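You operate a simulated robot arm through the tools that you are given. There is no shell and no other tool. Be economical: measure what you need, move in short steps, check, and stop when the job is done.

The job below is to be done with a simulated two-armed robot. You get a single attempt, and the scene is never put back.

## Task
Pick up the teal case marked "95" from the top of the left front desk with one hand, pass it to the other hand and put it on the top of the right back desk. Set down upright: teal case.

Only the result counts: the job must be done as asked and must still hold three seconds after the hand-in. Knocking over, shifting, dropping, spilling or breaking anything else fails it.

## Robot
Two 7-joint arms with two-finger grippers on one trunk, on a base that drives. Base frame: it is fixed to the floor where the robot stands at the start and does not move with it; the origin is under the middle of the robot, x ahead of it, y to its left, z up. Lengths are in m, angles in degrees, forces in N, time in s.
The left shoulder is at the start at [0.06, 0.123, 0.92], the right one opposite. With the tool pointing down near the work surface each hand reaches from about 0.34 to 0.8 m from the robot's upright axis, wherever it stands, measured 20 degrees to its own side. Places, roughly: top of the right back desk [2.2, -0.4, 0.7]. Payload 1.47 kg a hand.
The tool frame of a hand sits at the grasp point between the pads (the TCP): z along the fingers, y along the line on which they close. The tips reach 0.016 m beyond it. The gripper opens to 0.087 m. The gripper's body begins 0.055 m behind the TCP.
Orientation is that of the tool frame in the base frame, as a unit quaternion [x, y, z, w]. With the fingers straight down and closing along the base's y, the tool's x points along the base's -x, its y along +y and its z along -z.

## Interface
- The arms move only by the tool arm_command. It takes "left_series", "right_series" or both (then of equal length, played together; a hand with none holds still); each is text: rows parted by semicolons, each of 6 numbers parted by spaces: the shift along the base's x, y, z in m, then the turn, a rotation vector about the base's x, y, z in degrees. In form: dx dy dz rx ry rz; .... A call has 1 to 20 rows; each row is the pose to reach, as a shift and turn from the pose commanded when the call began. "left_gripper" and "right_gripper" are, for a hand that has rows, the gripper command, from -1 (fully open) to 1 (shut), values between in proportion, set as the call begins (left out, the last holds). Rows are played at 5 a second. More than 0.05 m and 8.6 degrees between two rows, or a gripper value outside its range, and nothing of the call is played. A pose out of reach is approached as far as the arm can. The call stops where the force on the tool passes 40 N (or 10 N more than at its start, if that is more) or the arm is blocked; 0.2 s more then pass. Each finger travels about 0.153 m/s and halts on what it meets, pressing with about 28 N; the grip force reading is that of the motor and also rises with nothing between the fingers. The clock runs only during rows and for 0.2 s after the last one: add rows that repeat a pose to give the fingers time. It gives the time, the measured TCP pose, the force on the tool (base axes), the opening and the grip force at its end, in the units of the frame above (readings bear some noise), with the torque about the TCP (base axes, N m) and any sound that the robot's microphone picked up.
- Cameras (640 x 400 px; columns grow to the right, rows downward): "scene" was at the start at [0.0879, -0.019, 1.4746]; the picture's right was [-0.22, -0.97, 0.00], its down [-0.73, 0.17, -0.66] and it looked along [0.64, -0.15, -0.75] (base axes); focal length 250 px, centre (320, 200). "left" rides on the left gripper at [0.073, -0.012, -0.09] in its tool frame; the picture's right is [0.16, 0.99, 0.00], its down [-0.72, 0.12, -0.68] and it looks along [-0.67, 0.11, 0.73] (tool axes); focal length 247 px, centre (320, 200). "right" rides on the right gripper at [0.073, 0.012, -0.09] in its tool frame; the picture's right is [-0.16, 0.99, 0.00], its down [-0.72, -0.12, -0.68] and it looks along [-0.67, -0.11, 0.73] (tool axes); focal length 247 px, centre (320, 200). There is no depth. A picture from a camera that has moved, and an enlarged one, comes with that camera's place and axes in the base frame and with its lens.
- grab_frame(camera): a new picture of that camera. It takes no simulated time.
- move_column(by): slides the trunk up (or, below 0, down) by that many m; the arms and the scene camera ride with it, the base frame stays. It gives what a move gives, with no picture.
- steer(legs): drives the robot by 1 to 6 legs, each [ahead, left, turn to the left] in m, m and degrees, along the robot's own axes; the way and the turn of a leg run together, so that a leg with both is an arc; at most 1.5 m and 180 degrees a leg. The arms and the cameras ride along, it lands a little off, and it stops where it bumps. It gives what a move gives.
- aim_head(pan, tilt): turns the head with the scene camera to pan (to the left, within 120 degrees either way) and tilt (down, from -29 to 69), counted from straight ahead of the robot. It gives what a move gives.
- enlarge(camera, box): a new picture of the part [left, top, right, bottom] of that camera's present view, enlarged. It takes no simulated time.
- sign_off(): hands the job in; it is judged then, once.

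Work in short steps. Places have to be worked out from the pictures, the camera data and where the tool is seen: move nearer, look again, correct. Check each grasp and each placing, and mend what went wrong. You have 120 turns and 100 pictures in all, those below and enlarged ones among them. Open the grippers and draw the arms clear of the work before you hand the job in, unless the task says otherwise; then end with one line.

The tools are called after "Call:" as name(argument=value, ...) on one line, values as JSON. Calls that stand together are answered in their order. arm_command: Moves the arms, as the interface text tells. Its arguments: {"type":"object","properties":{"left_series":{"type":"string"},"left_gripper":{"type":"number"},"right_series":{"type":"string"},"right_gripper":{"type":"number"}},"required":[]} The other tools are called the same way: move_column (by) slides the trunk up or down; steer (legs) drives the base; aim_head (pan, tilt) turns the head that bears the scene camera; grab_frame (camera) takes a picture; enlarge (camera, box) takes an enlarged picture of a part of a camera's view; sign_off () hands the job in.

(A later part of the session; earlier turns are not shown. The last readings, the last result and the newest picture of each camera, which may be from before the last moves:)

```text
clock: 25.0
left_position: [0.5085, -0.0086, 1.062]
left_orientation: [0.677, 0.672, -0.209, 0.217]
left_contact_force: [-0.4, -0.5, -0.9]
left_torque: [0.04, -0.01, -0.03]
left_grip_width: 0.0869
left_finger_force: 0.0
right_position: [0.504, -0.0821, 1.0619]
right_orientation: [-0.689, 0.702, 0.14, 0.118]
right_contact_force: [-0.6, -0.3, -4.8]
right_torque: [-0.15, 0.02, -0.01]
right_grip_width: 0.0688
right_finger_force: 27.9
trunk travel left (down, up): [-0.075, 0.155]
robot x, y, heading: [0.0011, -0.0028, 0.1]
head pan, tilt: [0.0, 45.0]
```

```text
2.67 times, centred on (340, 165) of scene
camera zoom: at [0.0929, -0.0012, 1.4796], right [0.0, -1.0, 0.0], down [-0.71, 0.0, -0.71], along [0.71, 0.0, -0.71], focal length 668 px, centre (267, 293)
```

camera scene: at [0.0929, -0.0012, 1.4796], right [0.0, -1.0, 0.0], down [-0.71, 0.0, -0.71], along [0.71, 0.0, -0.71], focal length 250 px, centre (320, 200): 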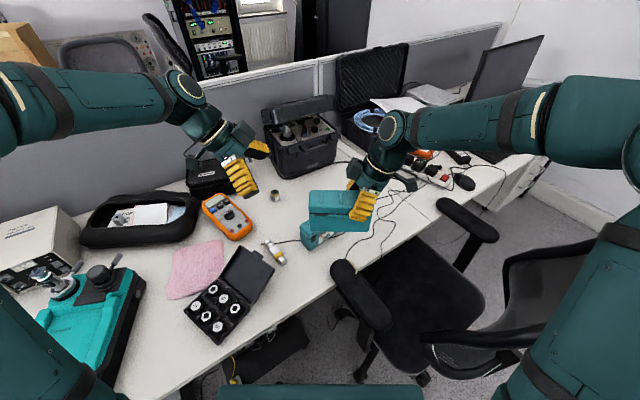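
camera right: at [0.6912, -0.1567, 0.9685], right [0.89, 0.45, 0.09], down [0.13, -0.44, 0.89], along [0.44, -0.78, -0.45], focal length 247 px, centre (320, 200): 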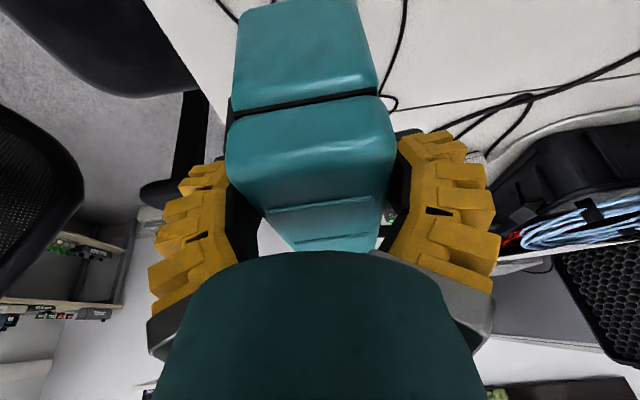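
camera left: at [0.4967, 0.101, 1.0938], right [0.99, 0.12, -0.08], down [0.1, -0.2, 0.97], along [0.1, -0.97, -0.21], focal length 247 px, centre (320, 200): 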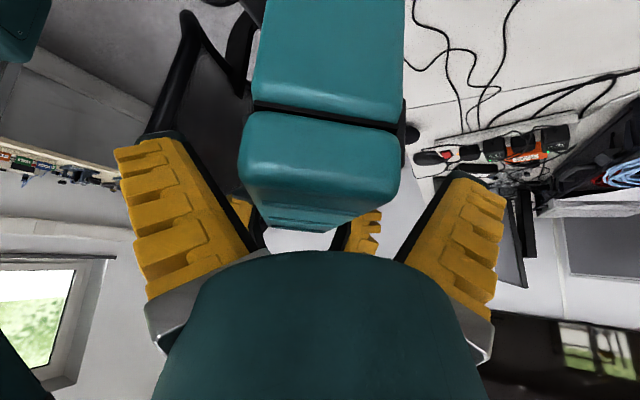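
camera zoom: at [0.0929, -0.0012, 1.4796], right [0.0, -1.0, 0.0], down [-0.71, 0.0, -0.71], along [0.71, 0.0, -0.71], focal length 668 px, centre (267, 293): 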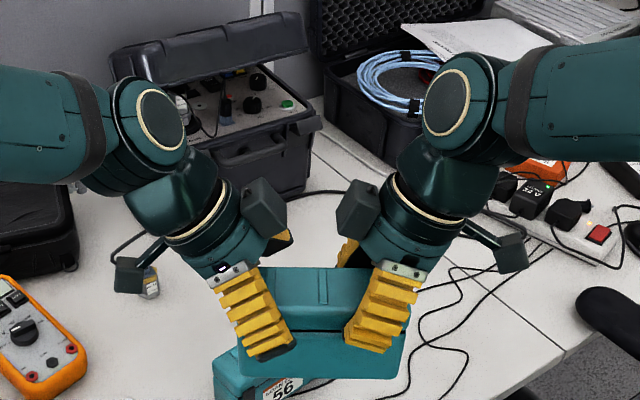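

No contact and both hands are well placed. Close the left gripper while the right holds.

Call:
arm_command(left_series="0 0 0 0 0 0;0 0 0 0 0 0;0 0 0 0 0 0;0 0 0 0 0 0", left_gripper=1)

Call:
enlarge(camera="scene", box=[220, 90, 460, 240])

```text
clock: 26.0
left_position: [0.5081, -0.0091, 1.0615]
left_orientation: [0.678, 0.671, -0.21, 0.216]
left_contact_force: [-11.7, 1.2, 0.2]
left_torque: [0.18, -0.22, -0.64]
left_grip_width: 0.0665
left_finger_force: 28.1
right_position: [0.5027, -0.0836, 1.0607]
right_orientation: [-0.689, 0.701, 0.139, 0.12]
right_contact_force: [11.3, -0.8, -0.7]
right_torque: [-0.1, 0.23, -0.22]
right_grip_width: 0.0658
right_finger_force: 28.2
trunk travel left (down, up): [-0.075, 0.155]
robot x, y, heading: [-0.0014, 0.0023, -0.2]
head pan, tilt: [0.0, 45.0]
```

```text
2.67 times, centred on (340, 165) of scene
camera zoom: at [0.0931, -0.0013, 1.4795], right [0.0, -1.0, 0.0], down [-0.71, 0.0, -0.71], along [0.71, 0.0, -0.71], focal length 668 px, centre (267, 293)
```

zoom: 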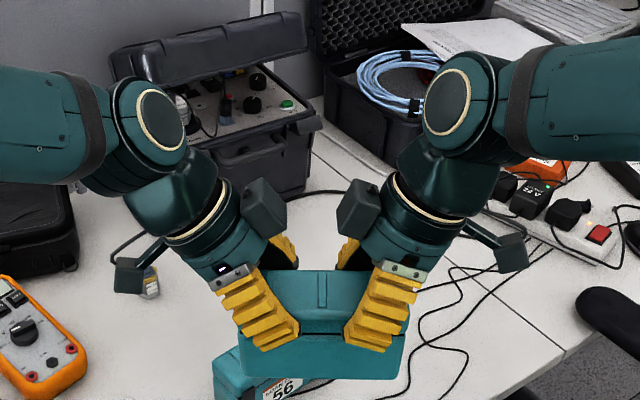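

Left holds (0.0665, 28 N). Now open the right hand and check the left keeps it.

Call:
arm_command(right_series="0 0 0 0 0 0;0 0 0 0 0 0;0 0 0 0 0 0", right_gripper=-1)

Call:
enlarge(camera="scene", box=[220, 90, 460, 240])

```text
clock: 26.8
left_position: [0.5086, -0.0089, 1.0626]
left_orientation: [0.677, 0.671, -0.209, 0.217]
left_contact_force: [-0.5, 0.5, 0.0]
left_torque: [0.16, -0.01, 0.01]
left_grip_width: 0.0641
left_finger_force: 28.3
right_position: [0.5036, -0.0817, 1.0612]
right_orientation: [-0.688, 0.702, 0.139, 0.118]
right_contact_force: [-0.4, 0.1, -0.7]
right_torque: [0.02, 0.01, 0.01]
right_grip_width: 0.087
right_finger_force: 0.0
trunk travel left (down, up): [-0.075, 0.155]
robot x, y, heading: [0.001, 0.0005, -0.1]
head pan, tilt: [0.0, 45.0]
```

```text
2.67 times, centred on (340, 165) of scene
camera zoom: at [0.0931, -0.0013, 1.4795], right [0.0, -1.0, 0.0], down [-0.71, 0.0, -0.71], along [0.71, 0.0, -0.71], focal length 668 px, centre (267, 293)
```

zoom: 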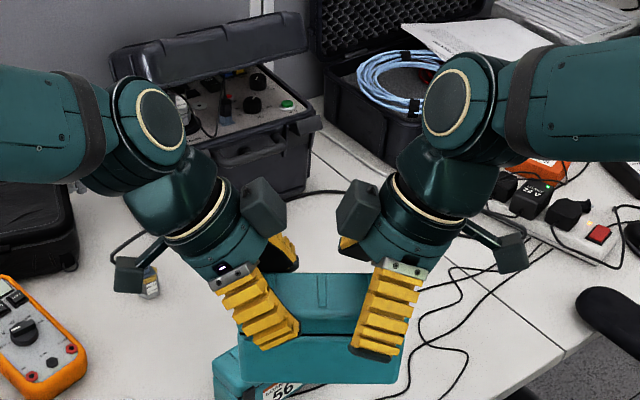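

The right is open; I retract it along its axis and verify the left carries the weight.

Call:
arm_command(right_series="0 -0.01 0.028 0 0 0;0 -0.02 0.056 0 0 0;0 -0.034 0.094 0 0 0;0 -0.047 0.12 0 0 0;0 -0.09 0.13 0 0 -5;0 -0.13 0.13 0 0 -10;0 -0.17 0.13 0 0 -15")

Call:
grab_frame(camera="left")

Call:
grab_frame(camera="scene")

```text
clock: 28.4
left_position: [0.5103, -0.0098, 1.0624]
left_orientation: [0.677, 0.672, -0.209, 0.216]
left_contact_force: [-0.9, -0.3, -0.3]
left_torque: [0.18, 0.01, -0.03]
left_grip_width: 0.0641
left_finger_force: 27.9
right_position: [0.503, -0.2526, 1.1908]
right_orientation: [-0.591, 0.786, 0.123, 0.137]
right_contact_force: [-0.6, -0.6, -0.8]
right_torque: [0.01, -0.03, 0.0]
right_grip_width: 0.087
right_finger_force: 0.1
trunk travel left (down, up): [-0.075, 0.155]
robot x, y, heading: [0.0009, 0.0003, -0.2]
head pan, tilt: [0.0, 45.0]
```

```text
59 pictures are left
camera left: at [0.4967, 0.1005, 1.0941], right [0.99, 0.12, -0.08], down [0.1, -0.2, 0.97], along [0.1, -0.97, -0.21], focal length 247 px, centre (320, 200)
```

left: 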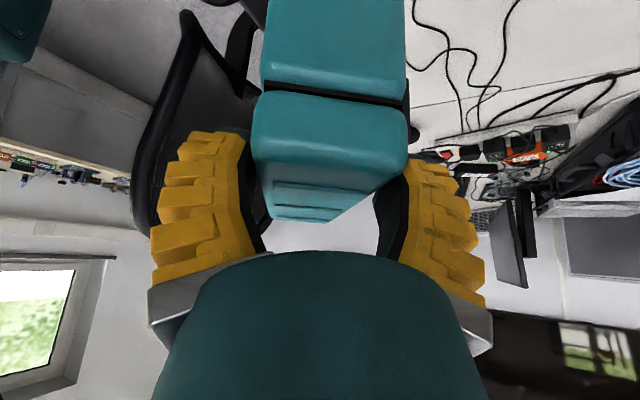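

```text
58 pictures are left
camera scene: at [0.0928, -0.0021, 1.4796], right [0.0, -1.0, 0.0], down [-0.71, 0.0, -0.71], along [0.71, 0.0, -0.71], focal length 250 px, centre (320, 200)
```

scene: 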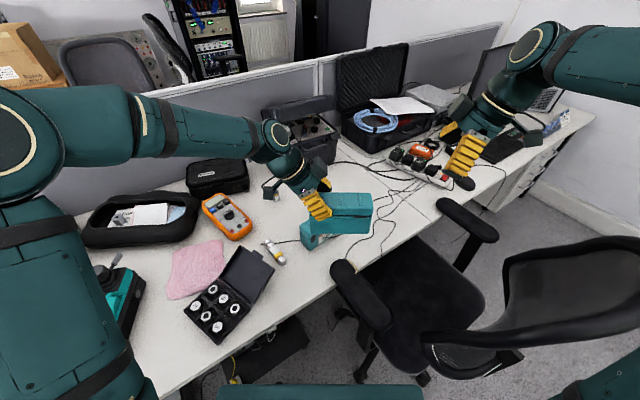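

The left hand holds the case. I tuck both arms for the drive: the way around must be the left end of the desk (right end has only ~0.3 m to the wall).

Call:
arm_command(left_series="-0.015 0.03 0.02 0 0 0;-0.03 0.06 0.04 0 0 0;-0.05 0.09 0.06 0 0 0;-0.065 0.13 0.08 0 0 0;-0.08 0.16 0.08 0 0 0", right_series="-0.02 -0.01 0 0 0 0;-0.04 -0.02 0 0 0 0;-0.06 -0.03 -0.01 0 0 0;-0.08 -0.04 -0.02 0 0 0;-0.08 -0.04 -0.02 0 0 0")

Call:
steer(legs=[[-0.12, 0, 0], [0, 0, 32]])

Call:
aim_head(pan=80, tilt=30)

Call:
grab_frame(camera="scene")

Call:
aim_head(pan=25, tilt=20)

Call:
grab_frame(camera="scene")

```text
clock: 29.6
left_position: [0.4272, 0.1517, 1.1424]
left_orientation: [0.678, 0.67, -0.21, 0.217]
left_contact_force: [-0.2, 0.3, -3.8]
left_torque: [0.15, 0.01, 0.0]
left_grip_width: 0.064
left_finger_force: 27.9
right_position: [0.4254, -0.2907, 1.1707]
right_orientation: [-0.591, 0.785, 0.124, 0.136]
right_contact_force: [-0.8, -0.1, -0.1]
right_torque: [0.0, 0.01, 0.01]
right_grip_width: 0.0872
right_finger_force: 0.0
trunk travel left (down, up): [-0.075, 0.155]
robot x, y, heading: [-0.0009, 0.0, 0.0]
head pan, tilt: [0.0, 45.0]
```

```text
clock: 32.4
left_position: [0.1663, 0.3554, 1.1422]
left_orientation: [0.468, 0.831, -0.142, 0.265]
left_contact_force: [-0.3, -0.2, -4.6]
left_torque: [0.15, 0.1, 0.02]
left_grip_width: 0.0641
left_finger_force: 28.0
right_position: [0.3967, -0.0217, 1.172]
right_orientation: [0.783, -0.594, -0.156, -0.097]
right_contact_force: [0.0, 0.3, -0.5]
right_torque: [0.01, 0.01, 0.03]
right_grip_width: 0.087
right_finger_force: 0.1
trunk travel left (down, up): [-0.075, 0.155]
robot x, y, heading: [-0.1196, 0.0018, 32.0]
head pan, tilt: [0.0, 45.0]
```

```text
clock: 33.9
left_position: [0.1669, 0.3553, 1.1415]
left_orientation: [0.468, 0.831, -0.141, 0.265]
left_contact_force: [0.1, 0.4, -3.3]
left_torque: [0.13, 0.08, 0.02]
left_grip_width: 0.0637
left_finger_force: 28.1
right_position: [0.396, -0.023, 1.1701]
right_orientation: [0.784, -0.593, -0.155, -0.096]
right_contact_force: [0.0, -0.2, -0.2]
right_torque: [0.01, 0.03, -0.01]
right_grip_width: 0.0869
right_finger_force: 0.1
trunk travel left (down, up): [-0.075, 0.155]
robot x, y, heading: [-0.1184, 0.0017, 32.0]
head pan, tilt: [80.0, 30.0]
```

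```text
57 pictures are left
camera scene: at [-0.1418, 0.0882, 1.5022], right [0.93, 0.37, 0.0], down [0.19, -0.46, -0.87], along [-0.32, 0.8, -0.5], focal length 250 px, centre (320, 200)
```

scene: 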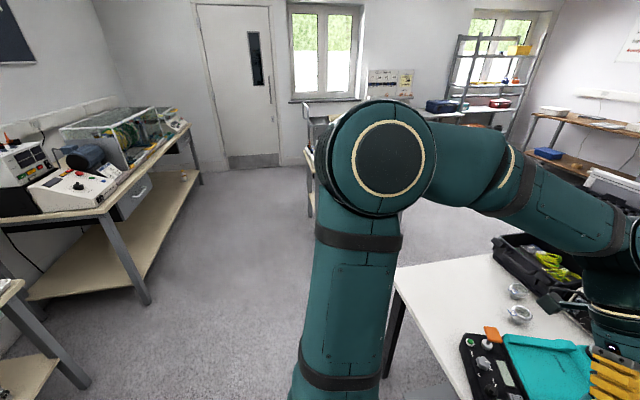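

```text
clock: 35.1
left_position: [0.1669, 0.3547, 1.142]
left_orientation: [0.467, 0.831, -0.142, 0.266]
left_contact_force: [0.1, -0.2, -4.7]
left_torque: [0.15, 0.1, -0.01]
left_grip_width: 0.064
left_finger_force: 27.9
right_position: [0.3974, -0.0232, 1.1711]
right_orientation: [0.784, -0.593, -0.155, -0.097]
right_contact_force: [0.4, 0.1, -0.4]
right_torque: [0.01, 0.03, 0.02]
right_grip_width: 0.0868
right_finger_force: 0.1
trunk travel left (down, up): [-0.075, 0.155]
robot x, y, heading: [-0.119, -0.0034, 31.7]
head pan, tilt: [25.0, 20.0]
```

```text
56 pictures are left
camera scene: at [-0.0573, 0.0823, 1.5182], right [0.84, -0.55, 0.0], down [-0.19, -0.29, -0.94], along [0.51, 0.79, -0.34], focal length 250 px, centre (320, 200)
```

scene: 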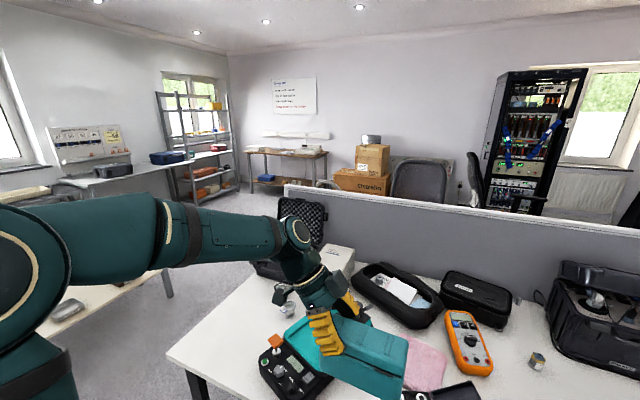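

Floor to the left is free. I move left along the desk past its end, then look again.

Call:
steer(legs=[[0, 1.3, 0]])

Call:
aim_head(pan=0, tilt=25)

Call:
grab_frame(camera="scene")

Call:
aim_head(pan=60, tilt=40)

Call:
grab_frame(camera="scene")

Call:
aim_head(pan=-50, tilt=40)

Call:
grab_frame(camera="scene")

```text
clock: 46.7
left_position: [-0.5285, 1.4572, 1.1424]
left_orientation: [0.463, 0.834, -0.14, 0.267]
left_contact_force: [0.2, 0.1, -4.4]
left_torque: [0.15, 0.06, 0.01]
left_grip_width: 0.0635
left_finger_force: 28.0
right_position: [-0.2946, 1.0835, 1.1718]
right_orientation: [0.787, -0.589, -0.156, -0.096]
right_contact_force: [-0.2, -0.4, -0.3]
right_torque: [0.0, 0.01, -0.01]
right_grip_width: 0.0871
right_finger_force: 0.0
trunk travel left (down, up): [-0.075, 0.155]
robot x, y, heading: [-0.8134, 1.0994, 32.4]
head pan, tilt: [25.0, 20.0]
```

```text
clock: 47.6
left_position: [-0.5294, 1.4568, 1.1415]
left_orientation: [0.463, 0.833, -0.141, 0.267]
left_contact_force: [0.1, -0.7, -4.1]
left_torque: [0.13, 0.08, -0.01]
left_grip_width: 0.0634
left_finger_force: 28.3
right_position: [-0.2948, 1.0835, 1.1696]
right_orientation: [0.787, -0.589, -0.156, -0.096]
right_contact_force: [-0.2, -1.7, 0.6]
right_torque: [0.01, 0.02, 0.01]
right_grip_width: 0.087
right_finger_force: 0.1
trunk travel left (down, up): [-0.075, 0.155]
robot x, y, heading: [-0.8109, 1.1011, 32.3]
head pan, tilt: [0.0, 25.0]
```

```text
55 pictures are left
camera scene: at [-0.7219, 1.1543, 1.5101], right [0.54, -0.84, 0.0], down [-0.36, -0.23, -0.91], along [0.76, 0.49, -0.42], focal length 250 px, centre (320, 200)
```

scene: 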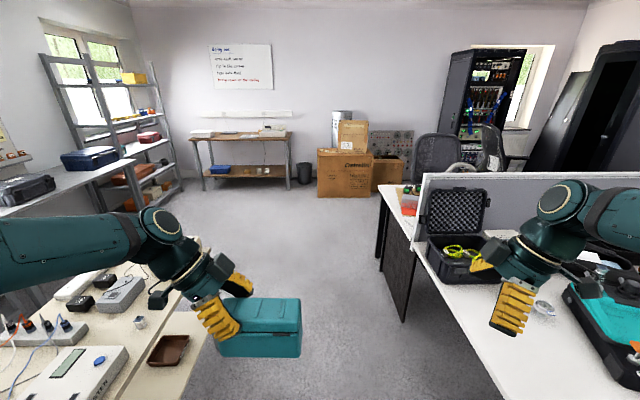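

```text
clock: 48.9
left_position: [-0.5301, 1.4579, 1.141]
left_orientation: [0.463, 0.834, -0.14, 0.267]
left_contact_force: [-0.1, 0.6, -5.1]
left_torque: [0.12, 0.09, -0.01]
left_grip_width: 0.0638
left_finger_force: 28.1
right_position: [-0.2938, 1.0837, 1.1719]
right_orientation: [0.787, -0.589, -0.155, -0.096]
right_contact_force: [0.3, -0.2, 0.3]
right_torque: [0.01, 0.02, 0.01]
right_grip_width: 0.087
right_finger_force: 0.1
trunk travel left (down, up): [-0.075, 0.155]
robot x, y, heading: [-0.8097, 1.0996, 32.4]
head pan, tilt: [60.0, 40.0]
```

```text
54 pictures are left
camera scene: at [-0.8032, 1.1898, 1.4868], right [1.0, 0.04, 0.0], down [0.03, -0.64, -0.77], along [-0.03, 0.77, -0.64], focal length 250 px, centre (320, 200)
```

scene: 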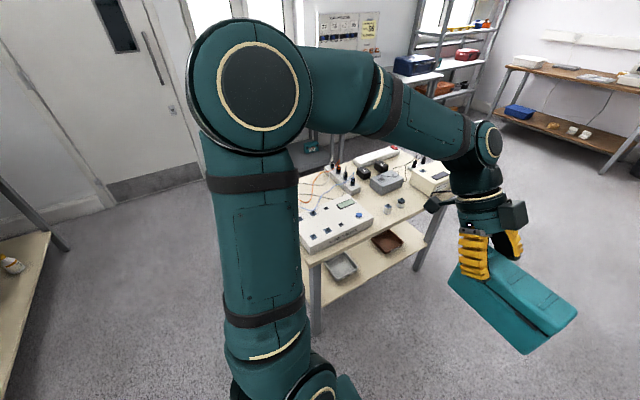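

```text
clock: 50.8
left_position: [-0.5288, 1.4574, 1.1417]
left_orientation: [0.463, 0.834, -0.14, 0.266]
left_contact_force: [0.8, 0.6, -4.5]
left_torque: [0.14, 0.1, 0.02]
left_grip_width: 0.0633
left_finger_force: 28.0
right_position: [-0.2942, 1.0831, 1.1716]
right_orientation: [0.788, -0.589, -0.155, -0.096]
right_contact_force: [0.2, 0.4, 0.3]
right_torque: [0.0, 0.02, -0.04]
right_grip_width: 0.0873
right_finger_force: 0.0
trunk travel left (down, up): [-0.075, 0.155]
robot x, y, heading: [-0.8115, 1.1, 32.3]
head pan, tilt: [-50.0, 40.0]
```

```text
53 pictures are left
camera scene: at [-0.7186, 1.0793, 1.4868], right [-0.3, -0.95, 0.0], down [-0.61, 0.19, -0.77], along [0.73, -0.23, -0.64], focal length 250 px, centre (320, 200)
```

scene: 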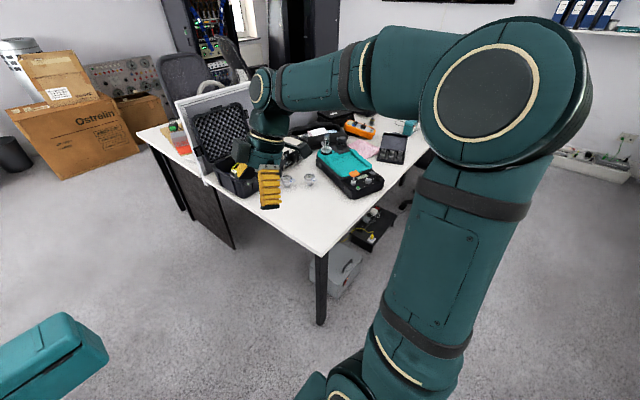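

The corridor between side table (e1≈-1.8) and desk end is about 1 m wide. I check my own footprint by looking straight down.

Call:
aim_head(pan=0, tilt=69)

Call:
grab_frame(camera="scene")

Call:
aim_head(pan=90, tilt=69)

Call:
grab_frame(camera="scene")

```text
clock: 52.0
left_position: [-0.5287, 1.4573, 1.1421]
left_orientation: [0.463, 0.833, -0.14, 0.267]
left_contact_force: [0.7, 0.6, -5.4]
left_torque: [0.15, 0.1, 0.03]
left_grip_width: 0.0633
left_finger_force: 27.4
right_position: [-0.2951, 1.0833, 1.1708]
right_orientation: [0.787, -0.589, -0.156, -0.096]
right_contact_force: [0.2, -0.2, 0.2]
right_torque: [-0.03, -0.01, 0.0]
right_grip_width: 0.0869
right_finger_force: 0.1
trunk travel left (down, up): [-0.075, 0.155]
robot x, y, heading: [-0.816, 1.1006, 32.6]
head pan, tilt: [0.0, 68.8]
```

```text
52 pictures are left
camera scene: at [-0.7524, 1.1348, 1.4507], right [0.54, -0.84, 0.0], down [-0.79, -0.5, -0.36], along [0.31, 0.19, -0.93], focal length 250 px, centre (320, 200)
```

scene: 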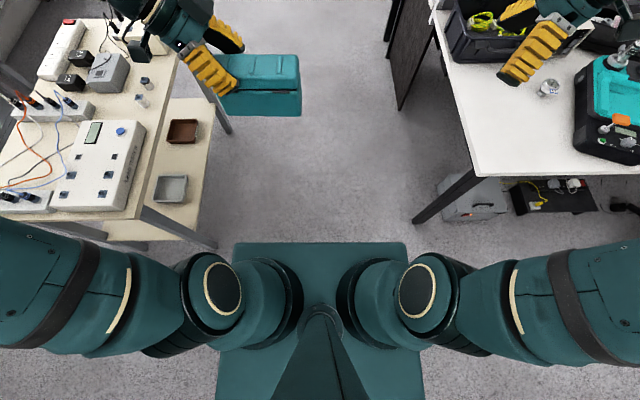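

```text
clock: 53.6
left_position: [-0.5281, 1.4587, 1.1417]
left_orientation: [0.463, 0.834, -0.14, 0.266]
left_contact_force: [-0.2, 0.1, -4.6]
left_torque: [0.16, 0.09, -0.01]
left_grip_width: 0.0633
left_finger_force: 28.5
right_position: [-0.2955, 1.0836, 1.1725]
right_orientation: [0.787, -0.588, -0.157, -0.095]
right_contact_force: [0.4, 0.2, -0.8]
right_torque: [0.0, 0.02, -0.02]
right_grip_width: 0.0871
right_finger_force: 0.0
trunk travel left (down, up): [-0.075, 0.155]
robot x, y, heading: [-0.8076, 1.1011, 32.4]
head pan, tilt: [90.0, 68.8]
```

```text
51 pictures are left
camera scene: at [-0.8296, 1.1521, 1.4507], right [0.84, 0.54, 0.0], down [0.5, -0.79, -0.36], along [-0.19, 0.31, -0.93], focal length 250 px, centre (320, 200)
```

scene: 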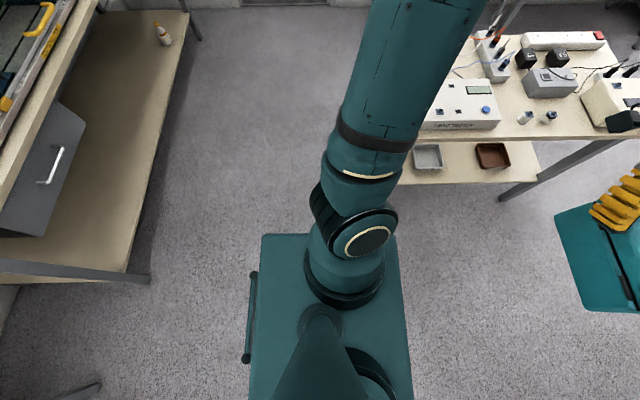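

The footprint is within ±0.4 m, so the corridor works. I shift 5 cm left, drive 1.4 m ahead and look around the back side.

Call:
steer(legs=[[0, 0.05, 0], [1.4, 0, 0]])

Call:
aim_head(pan=0, tilt=25)

Call:
grab_frame(camera="scene")

Call:
aim_head(pan=-55, tilt=28)

Call:
grab_frame(camera="scene")

```text
clock: 61.3
left_position: [0.6313, 2.2443, 1.1421]
left_orientation: [0.466, 0.832, -0.142, 0.265]
left_contact_force: [0.3, -0.1, -3.9]
left_torque: [0.14, 0.1, 0.01]
left_grip_width: 0.0633
left_finger_force: 28.3
right_position: [0.864, 1.8688, 1.1708]
right_orientation: [0.785, -0.592, -0.155, -0.097]
right_contact_force: [0.5, 0.6, -0.2]
right_torque: [0.05, -0.02, 0.01]
right_grip_width: 0.087
right_finger_force: 0.0
trunk travel left (down, up): [-0.075, 0.155]
robot x, y, heading: [0.3516, 1.8925, 32.1]
head pan, tilt: [90.0, 68.8]
```

```text
clock: 63.0
left_position: [0.6335, 2.2443, 1.1416]
left_orientation: [0.466, 0.832, -0.142, 0.265]
left_contact_force: [0.1, 0.5, -4.5]
left_torque: [0.12, 0.12, -0.01]
left_grip_width: 0.0632
left_finger_force: 27.5
right_position: [0.8643, 1.8664, 1.1711]
right_orientation: [0.785, -0.592, -0.156, -0.096]
right_contact_force: [-0.5, 0.0, -0.8]
right_torque: [0.01, 0.0, -0.01]
right_grip_width: 0.0869
right_finger_force: 0.0
trunk travel left (down, up): [-0.075, 0.155]
robot x, y, heading: [0.3494, 1.8885, 31.9]
head pan, tilt: [0.0, 25.0]
```

```text
50 pictures are left
camera scene: at [0.4372, 1.9418, 1.5101], right [0.53, -0.85, 0.0], down [-0.36, -0.22, -0.91], along [0.77, 0.48, -0.42], focal length 250 px, centre (320, 200)
```

scene: 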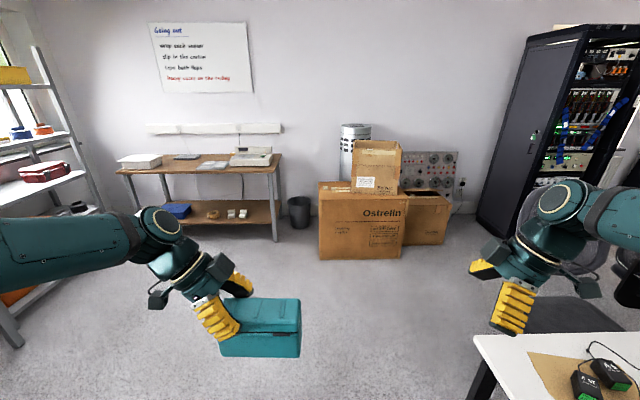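

```text
clock: 64.2
left_position: [0.6329, 2.2436, 1.1422]
left_orientation: [0.466, 0.832, -0.142, 0.265]
left_contact_force: [0.2, 1.0, -4.4]
left_torque: [0.14, 0.1, 0.0]
left_grip_width: 0.0632
left_finger_force: 27.5
right_position: [0.8632, 1.8665, 1.171]
right_orientation: [0.785, -0.592, -0.155, -0.096]
right_contact_force: [-0.9, -0.5, -0.5]
right_torque: [0.01, 0.01, -0.03]
right_grip_width: 0.087
right_finger_force: 0.1
trunk travel left (down, up): [-0.075, 0.155]
robot x, y, heading: [0.349, 1.887, 31.9]
head pan, tilt: [-55.0, 28.0]
```

```text
49 pictures are left
camera scene: at [0.443, 1.8573, 1.5053], right [-0.39, -0.92, 0.0], down [-0.43, 0.18, -0.88], along [0.81, -0.34, -0.47], focal length 250 px, centre (320, 200)
```

scene: 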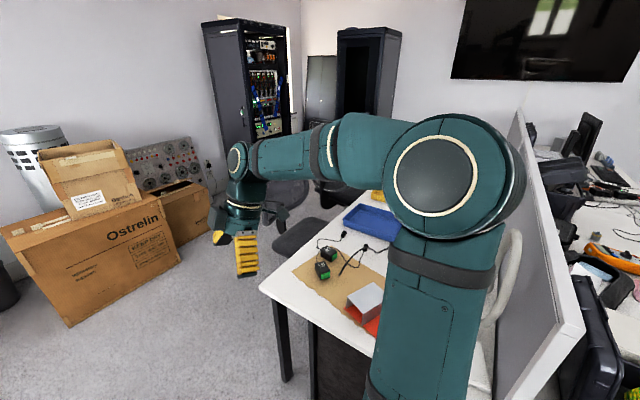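

Beyond: boxes on the floor ahead and a chair at the left back desk. I go ahead 1.1 m and look right along the back aisle.

Call:
steer(legs=[[1.15, 0, 0]])

Call:
aim_head(pan=-80, tilt=35)

Call:
grab_frame(camera="scene")

Call:
aim_head(pan=-45, tilt=35)

Call:
grab_frame(camera="scene")

```text
clock: 70.1
left_position: [1.5953, 2.8643, 1.1422]
left_orientation: [0.461, 0.835, -0.14, 0.266]
left_contact_force: [-0.3, -0.4, -4.8]
left_torque: [0.15, 0.08, 0.01]
left_grip_width: 0.0629
left_finger_force: 28.2
right_position: [1.8314, 2.492, 1.1709]
right_orientation: [0.79, -0.586, -0.156, -0.095]
right_contact_force: [-0.4, 0.2, 0.1]
right_torque: [0.0, -0.01, 0.03]
right_grip_width: 0.0871
right_finger_force: 0.0
trunk travel left (down, up): [-0.075, 0.155]
robot x, y, heading: [1.3176, 2.5065, 33.3]
head pan, tilt: [-55.0, 28.0]
```

```text
clock: 71.0
left_position: [1.5953, 2.8638, 1.1421]
left_orientation: [0.46, 0.835, -0.139, 0.267]
left_contact_force: [-0.8, 0.6, -4.1]
left_torque: [0.14, 0.08, 0.0]
left_grip_width: 0.0632
left_finger_force: 27.5
right_position: [1.8335, 2.4913, 1.171]
right_orientation: [0.789, -0.586, -0.156, -0.095]
right_contact_force: [0.4, 0.0, -0.3]
right_torque: [-0.02, 0.0, -0.01]
right_grip_width: 0.0869
right_finger_force: 0.1
trunk travel left (down, up): [-0.075, 0.155]
robot x, y, heading: [1.3209, 2.5043, 32.9]
head pan, tilt: [-80.0, 35.0]
```

```text
48 pictures are left
camera scene: at [1.3872, 2.4444, 1.4944], right [-0.73, -0.68, 0.0], down [-0.39, 0.42, -0.82], along [0.56, -0.6, -0.57], focal length 250 px, centre (320, 200)
```

scene: 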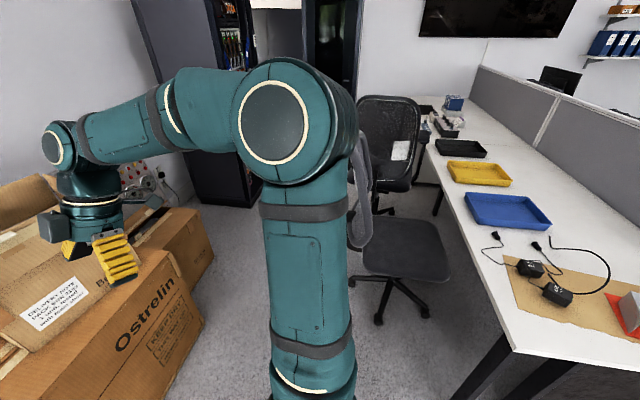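

```text
clock: 72.0
left_position: [1.5941, 2.8634, 1.1426]
left_orientation: [0.461, 0.835, -0.139, 0.267]
left_contact_force: [-0.7, -1.6, -4.6]
left_torque: [0.15, 0.1, -0.02]
left_grip_width: 0.0633
left_finger_force: 27.9
right_position: [1.8335, 2.4913, 1.1719]
right_orientation: [0.79, -0.585, -0.156, -0.095]
right_contact_force: [0.7, 0.4, 0.0]
right_torque: [-0.02, 0.0, -0.01]
right_grip_width: 0.087
right_finger_force: 0.0
trunk travel left (down, up): [-0.075, 0.155]
robot x, y, heading: [1.3189, 2.4992, 32.8]
head pan, tilt: [-45.0, 35.0]
```

```text
47 pictures are left
camera scene: at [1.4133, 2.4903, 1.4944], right [-0.21, -0.98, 0.0], down [-0.56, 0.12, -0.82], along [0.8, -0.17, -0.57], focal length 250 px, centre (320, 200)
```

scene: 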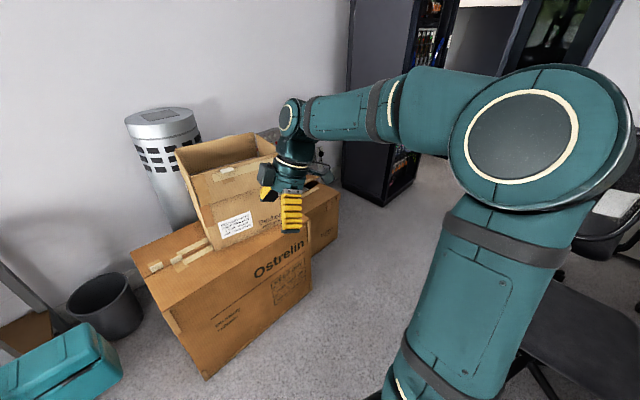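

The back aisle runs between the chair (to e2≈2.55) and boxes (from e2≈3.31). I turn right to face along it and take a straight look.

Call:
steer(legs=[[0, 0, -90.7]])

Call:
aim_head(pan=0, tilt=30)

Call:
grab_frame(camera="scene")

Call:
aim_head(pan=0, tilt=60)

Call:
grab_frame(camera="scene")

```text
clock: 76.2
left_position: [1.6748, 2.2244, 1.1427]
left_orientation: [0.917, 0.262, -0.287, 0.088]
left_contact_force: [-0.2, -0.4, -4.3]
left_torque: [0.1, -0.15, 0.01]
left_grip_width: 0.0632
left_finger_force: 27.7
right_position: [1.3006, 1.9897, 1.1704]
right_orientation: [-0.141, 0.973, 0.043, 0.178]
right_contact_force: [0.6, -0.5, -0.2]
right_torque: [0.01, 0.03, 0.0]
right_grip_width: 0.087
right_finger_force: 0.0
trunk travel left (down, up): [-0.075, 0.155]
robot x, y, heading: [1.3156, 2.5058, -57.4]
head pan, tilt: [-45.0, 35.0]
```

```text
clock: 77.3
left_position: [1.6756, 2.2247, 1.1424]
left_orientation: [0.917, 0.263, -0.287, 0.089]
left_contact_force: [0.3, -0.5, -3.7]
left_torque: [0.08, -0.16, -0.01]
left_grip_width: 0.063
left_finger_force: 28.0
right_position: [1.2993, 1.9897, 1.1717]
right_orientation: [-0.141, 0.973, 0.042, 0.178]
right_contact_force: [0.8, -0.4, 0.6]
right_torque: [0.02, 0.01, 0.01]
right_grip_width: 0.087
right_finger_force: 0.1
trunk travel left (down, up): [-0.075, 0.155]
robot x, y, heading: [1.3176, 2.5061, -57.3]
head pan, tilt: [0.0, 30.0]
```

```text
46 pictures are left
camera scene: at [1.3728, 2.4183, 1.5021], right [-0.84, -0.54, 0.0], down [-0.27, 0.42, -0.87], along [0.47, -0.73, -0.5], focal length 250 px, centre (320, 200)
```

scene: 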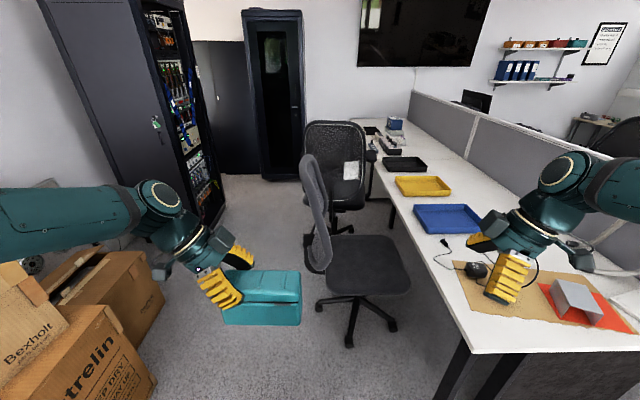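

```text
clock: 78.3
left_position: [1.6745, 2.2242, 1.1415]
left_orientation: [0.917, 0.262, -0.288, 0.088]
left_contact_force: [0.0, -0.3, -4.6]
left_torque: [0.11, -0.16, -0.03]
left_grip_width: 0.0631
left_finger_force: 27.8
right_position: [1.3016, 1.9912, 1.171]
right_orientation: [-0.141, 0.973, 0.043, 0.179]
right_contact_force: [0.8, -0.3, -0.2]
right_torque: [-0.01, 0.01, 0.0]
right_grip_width: 0.0869
right_finger_force: 0.0
trunk travel left (down, up): [-0.075, 0.155]
robot x, y, heading: [1.3183, 2.5085, -57.6]
head pan, tilt: [0.0, 60.0]
```

```text
45 pictures are left
camera scene: at [1.36, 2.4384, 1.4601], right [-0.84, -0.54, 0.0], down [-0.47, 0.73, -0.5], along [0.27, -0.42, -0.87], focal length 250 px, centre (320, 200)
```

scene: 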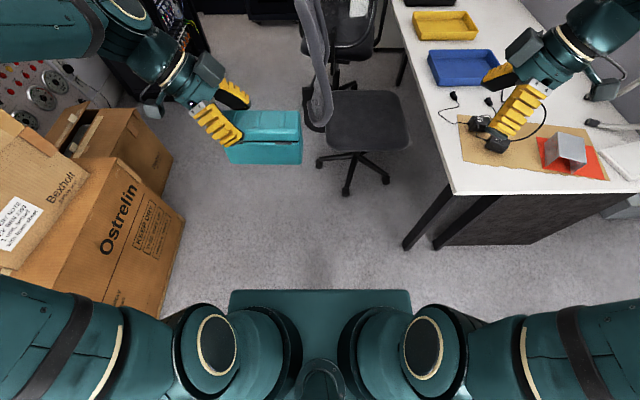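

The view shows both chairs and boxes; the free channel is ~0.7 m wide. I check my base's width with the hand cameras before squeezing through.

Call:
grab_frame(camera="right")

Call:
grab_frame(camera="left")

```text
44 pictures are left
camera right: at [1.2007, 1.9709, 1.2297], right [-0.14, 0.99, 0.09], down [0.46, -0.01, 0.89], along [0.88, 0.17, -0.45], focal length 247 px, centre (320, 200)
```

right: 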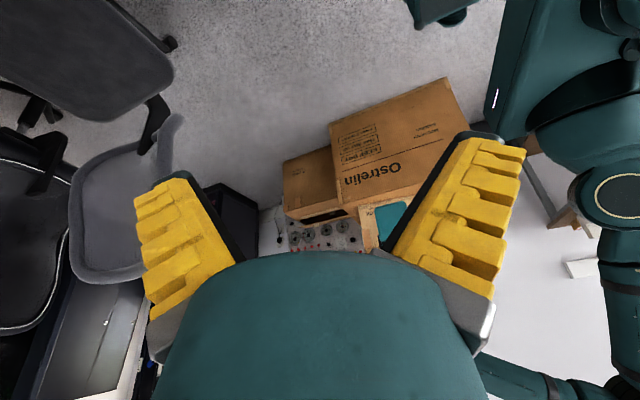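

```text
43 pictures are left
camera left: at [1.7624, 2.2925, 1.1729], right [0.64, -0.77, -0.08], down [-0.12, -0.2, 0.97], along [-0.76, -0.61, -0.21], focal length 247 px, centre (320, 200)
```

left: 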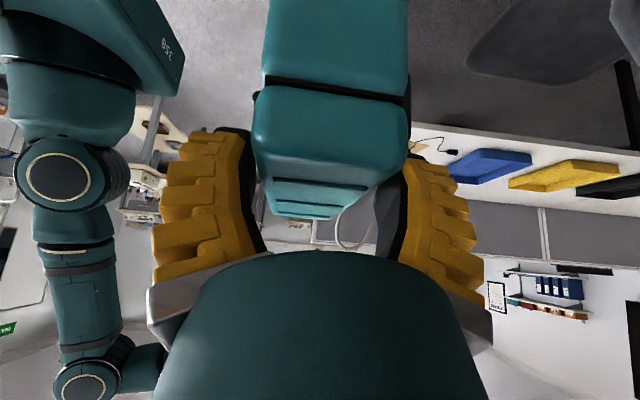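

Something teal with a wheel shows at the top of the right view — likely my base. I enlarge it.

Call:
enlarge(camera="right", box=[380, 0, 540, 100])

```text
4.00 times, centred on (460, 50) of right
camera zoom: at [1.2007, 1.9709, 1.2297], right [-0.14, 0.99, 0.09], down [0.46, -0.01, 0.89], along [0.88, 0.17, -0.45], focal length 988 px, centre (-240, 800)
```

zoom: 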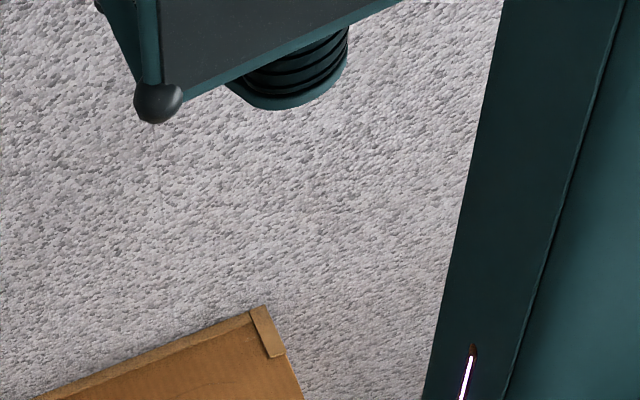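

The base turns out wide (±0.39) but short (±0.25), so I'll go sideways through the aisle facing the desks. First raise the trunk so the hands clear the chair backs, and turn right 90°.

Call:
move_column(by=0.15)

Call:
steer(legs=[[0, 0, -90.4]])

Call:
aim_head(pan=60, tilt=45)

Call:
grab_frame(camera="scene")

Call:
aim_head(pan=120, tilt=55)

Call:
grab_frame(camera="scene")

```text
clock: 80.0
left_position: [1.6757, 2.224, 1.2915]
left_orientation: [0.917, 0.263, -0.287, 0.089]
left_contact_force: [-0.2, -0.3, -4.4]
left_torque: [0.09, -0.15, -0.01]
left_grip_width: 0.0629
left_finger_force: 28.2
right_position: [1.3013, 1.9898, 1.3209]
right_orientation: [-0.141, 0.973, 0.043, 0.179]
right_contact_force: [-0.3, -0.2, 0.0]
right_torque: [0.03, 0.01, 0.04]
right_grip_width: 0.0869
right_finger_force: 0.0
trunk travel left (down, up): [-0.225, 0.005]
robot x, y, heading: [1.3132, 2.5054, -57.6]
head pan, tilt: [0.0, 60.0]
```

```text
clock: 84.3
left_position: [1.0356, 2.1483, 1.293]
left_orientation: [0.833, -0.463, -0.267, -0.14]
left_contact_force: [1.1, -0.6, -4.0]
left_torque: [-0.16, -0.08, -0.02]
left_grip_width: 0.0631
left_finger_force: 27.4
right_position: [0.8023, 2.5218, 1.3203]
right_orientation: [0.59, 0.787, -0.096, 0.155]
right_contact_force: [0.0, -0.3, -0.1]
right_torque: [0.04, 0.01, -0.02]
right_grip_width: 0.087
right_finger_force: 0.0
trunk travel left (down, up): [-0.225, 0.005]
robot x, y, heading: [1.3186, 2.5018, -147.5]
head pan, tilt: [0.0, 60.0]
```

```text
clock: 85.6
left_position: [1.0351, 2.1481, 1.2927]
left_orientation: [0.833, -0.464, -0.266, -0.141]
left_contact_force: [0.3, -0.4, -5.2]
left_torque: [-0.19, -0.09, -0.01]
left_grip_width: 0.0631
left_finger_force: 28.3
right_position: [0.8022, 2.5219, 1.3209]
right_orientation: [0.59, 0.787, -0.096, 0.155]
right_contact_force: [-0.2, 0.2, 0.4]
right_torque: [0.01, 0.0, -0.01]
right_grip_width: 0.0867
right_finger_force: 0.1
trunk travel left (down, up): [-0.225, 0.005]
robot x, y, heading: [1.3149, 2.5067, -147.7]
head pan, tilt: [60.0, 45.0]
```

```text
41 pictures are left
camera scene: at [1.3133, 2.4163, 1.6295], right [-1.0, -0.04, 0.0], down [-0.03, 0.71, -0.71], along [0.03, -0.71, -0.71], focal length 250 px, centre (320, 200)
```

scene: 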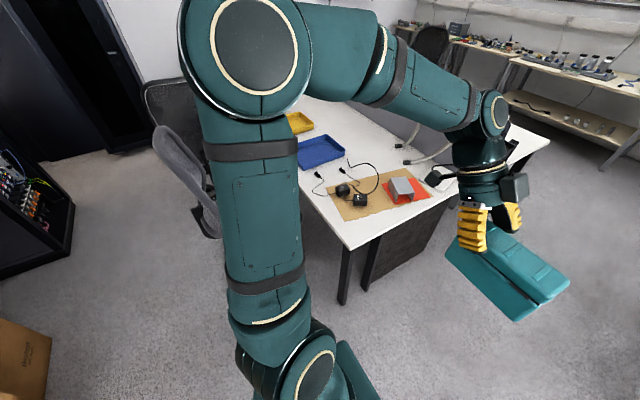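

```text
clock: 86.9
left_position: [1.0363, 2.1479, 1.291]
left_orientation: [0.834, -0.464, -0.265, -0.14]
left_contact_force: [0.6, 0.8, -4.4]
left_torque: [-0.15, -0.1, 0.0]
left_grip_width: 0.0627
left_finger_force: 28.2
right_position: [0.8016, 2.5208, 1.321]
right_orientation: [0.589, 0.787, -0.097, 0.156]
right_contact_force: [0.3, 0.4, 0.3]
right_torque: [-0.01, 0.0, -0.01]
right_grip_width: 0.0872
right_finger_force: 0.0
trunk travel left (down, up): [-0.225, 0.005]
robot x, y, heading: [1.3145, 2.5032, -147.5]
head pan, tilt: [120.0, 55.0]
```

```text
40 pictures are left
camera scene: at [1.3738, 2.4642, 1.6161], right [-0.46, -0.89, 0.0], down [-0.73, 0.38, -0.57], along [0.51, -0.27, -0.82], focal length 250 px, centre (320, 200)
```

scene: 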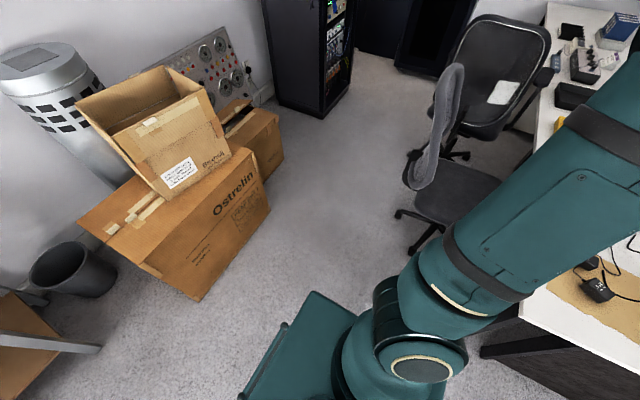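

Channel confirmed: boxes from e2≈3.31, chairs up to ≈2.55–2.62; my back is ≤0.28. I back up to e2≈2.93 and slide left in stages.

Call:
steer(legs=[[-0.485, 0, 0]])

Call:
steer(legs=[[0, 0.7, 0]])

```text
clock: 89.7
left_position: [1.4426, 2.4047, 1.2929]
left_orientation: [0.832, -0.466, -0.265, -0.142]
left_contact_force: [-0.7, -0.2, -3.8]
left_torque: [-0.14, -0.13, 0.0]
left_grip_width: 0.063
left_finger_force: 27.8
right_position: [1.2094, 2.7817, 1.3206]
right_orientation: [0.591, 0.786, -0.097, 0.155]
right_contact_force: [0.1, 0.3, -0.4]
right_torque: [-0.02, 0.01, -0.02]
right_grip_width: 0.0867
right_finger_force: 0.0
trunk travel left (down, up): [-0.225, 0.005]
robot x, y, heading: [1.7273, 2.7634, -147.8]
head pan, tilt: [120.0, 55.0]
```

```text
clock: 96.3
left_position: [1.8086, 1.8182, 1.2911]
left_orientation: [0.831, -0.468, -0.265, -0.142]
left_contact_force: [0.1, -0.7, -4.5]
left_torque: [-0.19, -0.1, 0.01]
left_grip_width: 0.0631
left_finger_force: 27.8
right_position: [1.5791, 2.1957, 1.3214]
right_orientation: [0.593, 0.784, -0.097, 0.155]
right_contact_force: [0.5, -0.2, -0.4]
right_torque: [0.01, 0.04, 0.03]
right_grip_width: 0.0873
right_finger_force: 0.1
trunk travel left (down, up): [-0.225, 0.005]
robot x, y, heading: [2.0944, 2.1676, -148.4]
head pan, tilt: [120.0, 55.0]
```

On track (e1 -0.72, e2 2.925). A look at clearance before passing the chairs.

Call:
aim_head(pan=95, tilt=50)

Call:
grab_frame(camera="scene")

```text
clock: 97.2
left_position: [1.8073, 1.817, 1.2907]
left_orientation: [0.831, -0.468, -0.266, -0.142]
left_contact_force: [0.7, 0.2, -3.5]
left_torque: [-0.17, -0.08, 0.0]
left_grip_width: 0.063
left_finger_force: 28.0
right_position: [1.5783, 2.1946, 1.3217]
right_orientation: [0.593, 0.784, -0.096, 0.155]
right_contact_force: [-1.1, -0.1, -0.2]
right_torque: [0.0, 0.03, -0.03]
right_grip_width: 0.0871
right_finger_force: 0.1
trunk travel left (down, up): [-0.225, 0.005]
robot x, y, heading: [2.0925, 2.1681, -148.1]
head pan, tilt: [95.0, 50.0]
```

```text
39 pictures are left
camera scene: at [2.132, 2.1028, 1.6226], right [-0.8, -0.6, 0.0], down [-0.46, 0.61, -0.64], along [0.39, -0.51, -0.77], focal length 250 px, centre (320, 200)
```

scene: 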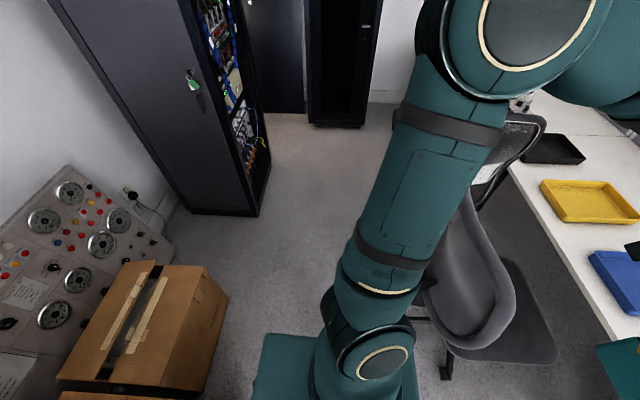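

Chair clearance is fine (base front ≈2.68 vs chair ≤2.55). Continue left past both chairs.

Call:
steer(legs=[[-0.02, 0.5, 0], [-0.03, 0.5, 0]])

Call:
aim_head(pan=70, tilt=45)

Call:
grab_frame(camera="scene")

Call:
aim_head(pan=30, tilt=45)

Call:
grab_frame(camera="scene")

```text
clock: 106.5
left_position: [2.3771, 0.9996, 1.2926]
left_orientation: [0.833, -0.465, -0.266, -0.141]
left_contact_force: [-0.4, -0.1, -4.1]
left_torque: [-0.17, -0.1, 0.02]
left_grip_width: 0.0629
left_finger_force: 28.2
right_position: [2.1456, 1.3746, 1.3218]
right_orientation: [0.59, 0.786, -0.096, 0.155]
right_contact_force: [0.0, -0.2, -0.6]
right_torque: [0.02, 0.0, -0.02]
right_grip_width: 0.0869
right_finger_force: 0.0
trunk travel left (down, up): [-0.225, 0.005]
robot x, y, heading: [2.6582, 1.3524, -147.9]
head pan, tilt: [95.0, 50.0]
```

```text
clock: 107.4
left_position: [2.3763, 0.9982, 1.2913]
left_orientation: [0.832, -0.465, -0.266, -0.142]
left_contact_force: [-0.5, -1.0, -4.4]
left_torque: [-0.15, -0.11, 0.02]
left_grip_width: 0.063
left_finger_force: 28.3
right_position: [2.1447, 1.3745, 1.3212]
right_orientation: [0.59, 0.786, -0.097, 0.156]
right_contact_force: [0.3, 0.8, -0.2]
right_torque: [-0.01, 0.02, 0.02]
right_grip_width: 0.0868
right_finger_force: 0.1
trunk travel left (down, up): [-0.225, 0.005]
robot x, y, heading: [2.661, 1.3572, -147.9]
head pan, tilt: [70.0, 45.0]
```

```text
38 pictures are left
camera scene: at [2.6701, 1.2691, 1.6295], right [-0.98, -0.21, 0.0], down [-0.15, 0.69, -0.71], along [0.15, -0.69, -0.71], focal length 250 px, centre (320, 200)
```

scene: 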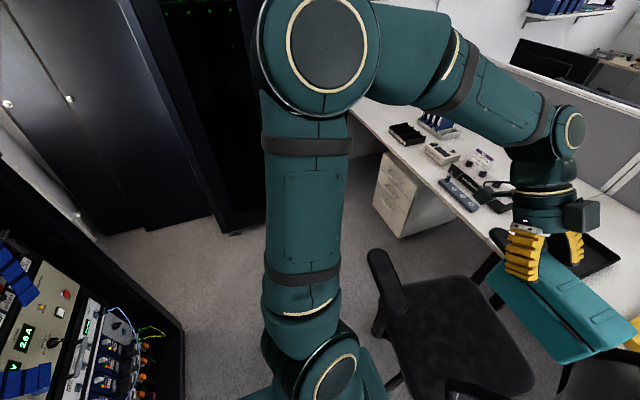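

```text
clock: 108.5
left_position: [2.3784, 0.9989, 1.2913]
left_orientation: [0.833, -0.464, -0.266, -0.141]
left_contact_force: [-0.3, 0.1, -4.5]
left_torque: [-0.15, -0.06, 0.01]
left_grip_width: 0.0628
left_finger_force: 27.6
right_position: [2.1432, 1.3747, 1.3219]
right_orientation: [0.591, 0.786, -0.096, 0.156]
right_contact_force: [-0.1, -0.8, 0.1]
right_torque: [0.01, 0.0, 0.0]
right_grip_width: 0.0871
right_finger_force: 0.1
trunk travel left (down, up): [-0.225, 0.005]
robot x, y, heading: [2.6608, 1.3564, -147.8]
head pan, tilt: [30.0, 45.0]
```

```text
37 pictures are left
camera scene: at [2.615, 1.2765, 1.6295], right [-0.89, 0.47, 0.0], down [0.33, 0.63, -0.71], along [-0.33, -0.63, -0.71], focal length 250 px, centre (320, 200)
```

scene: 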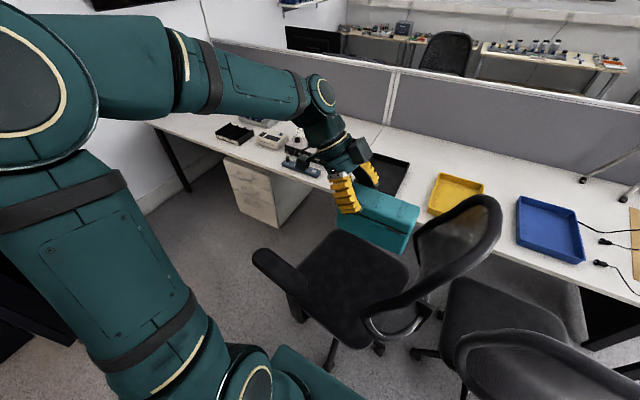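

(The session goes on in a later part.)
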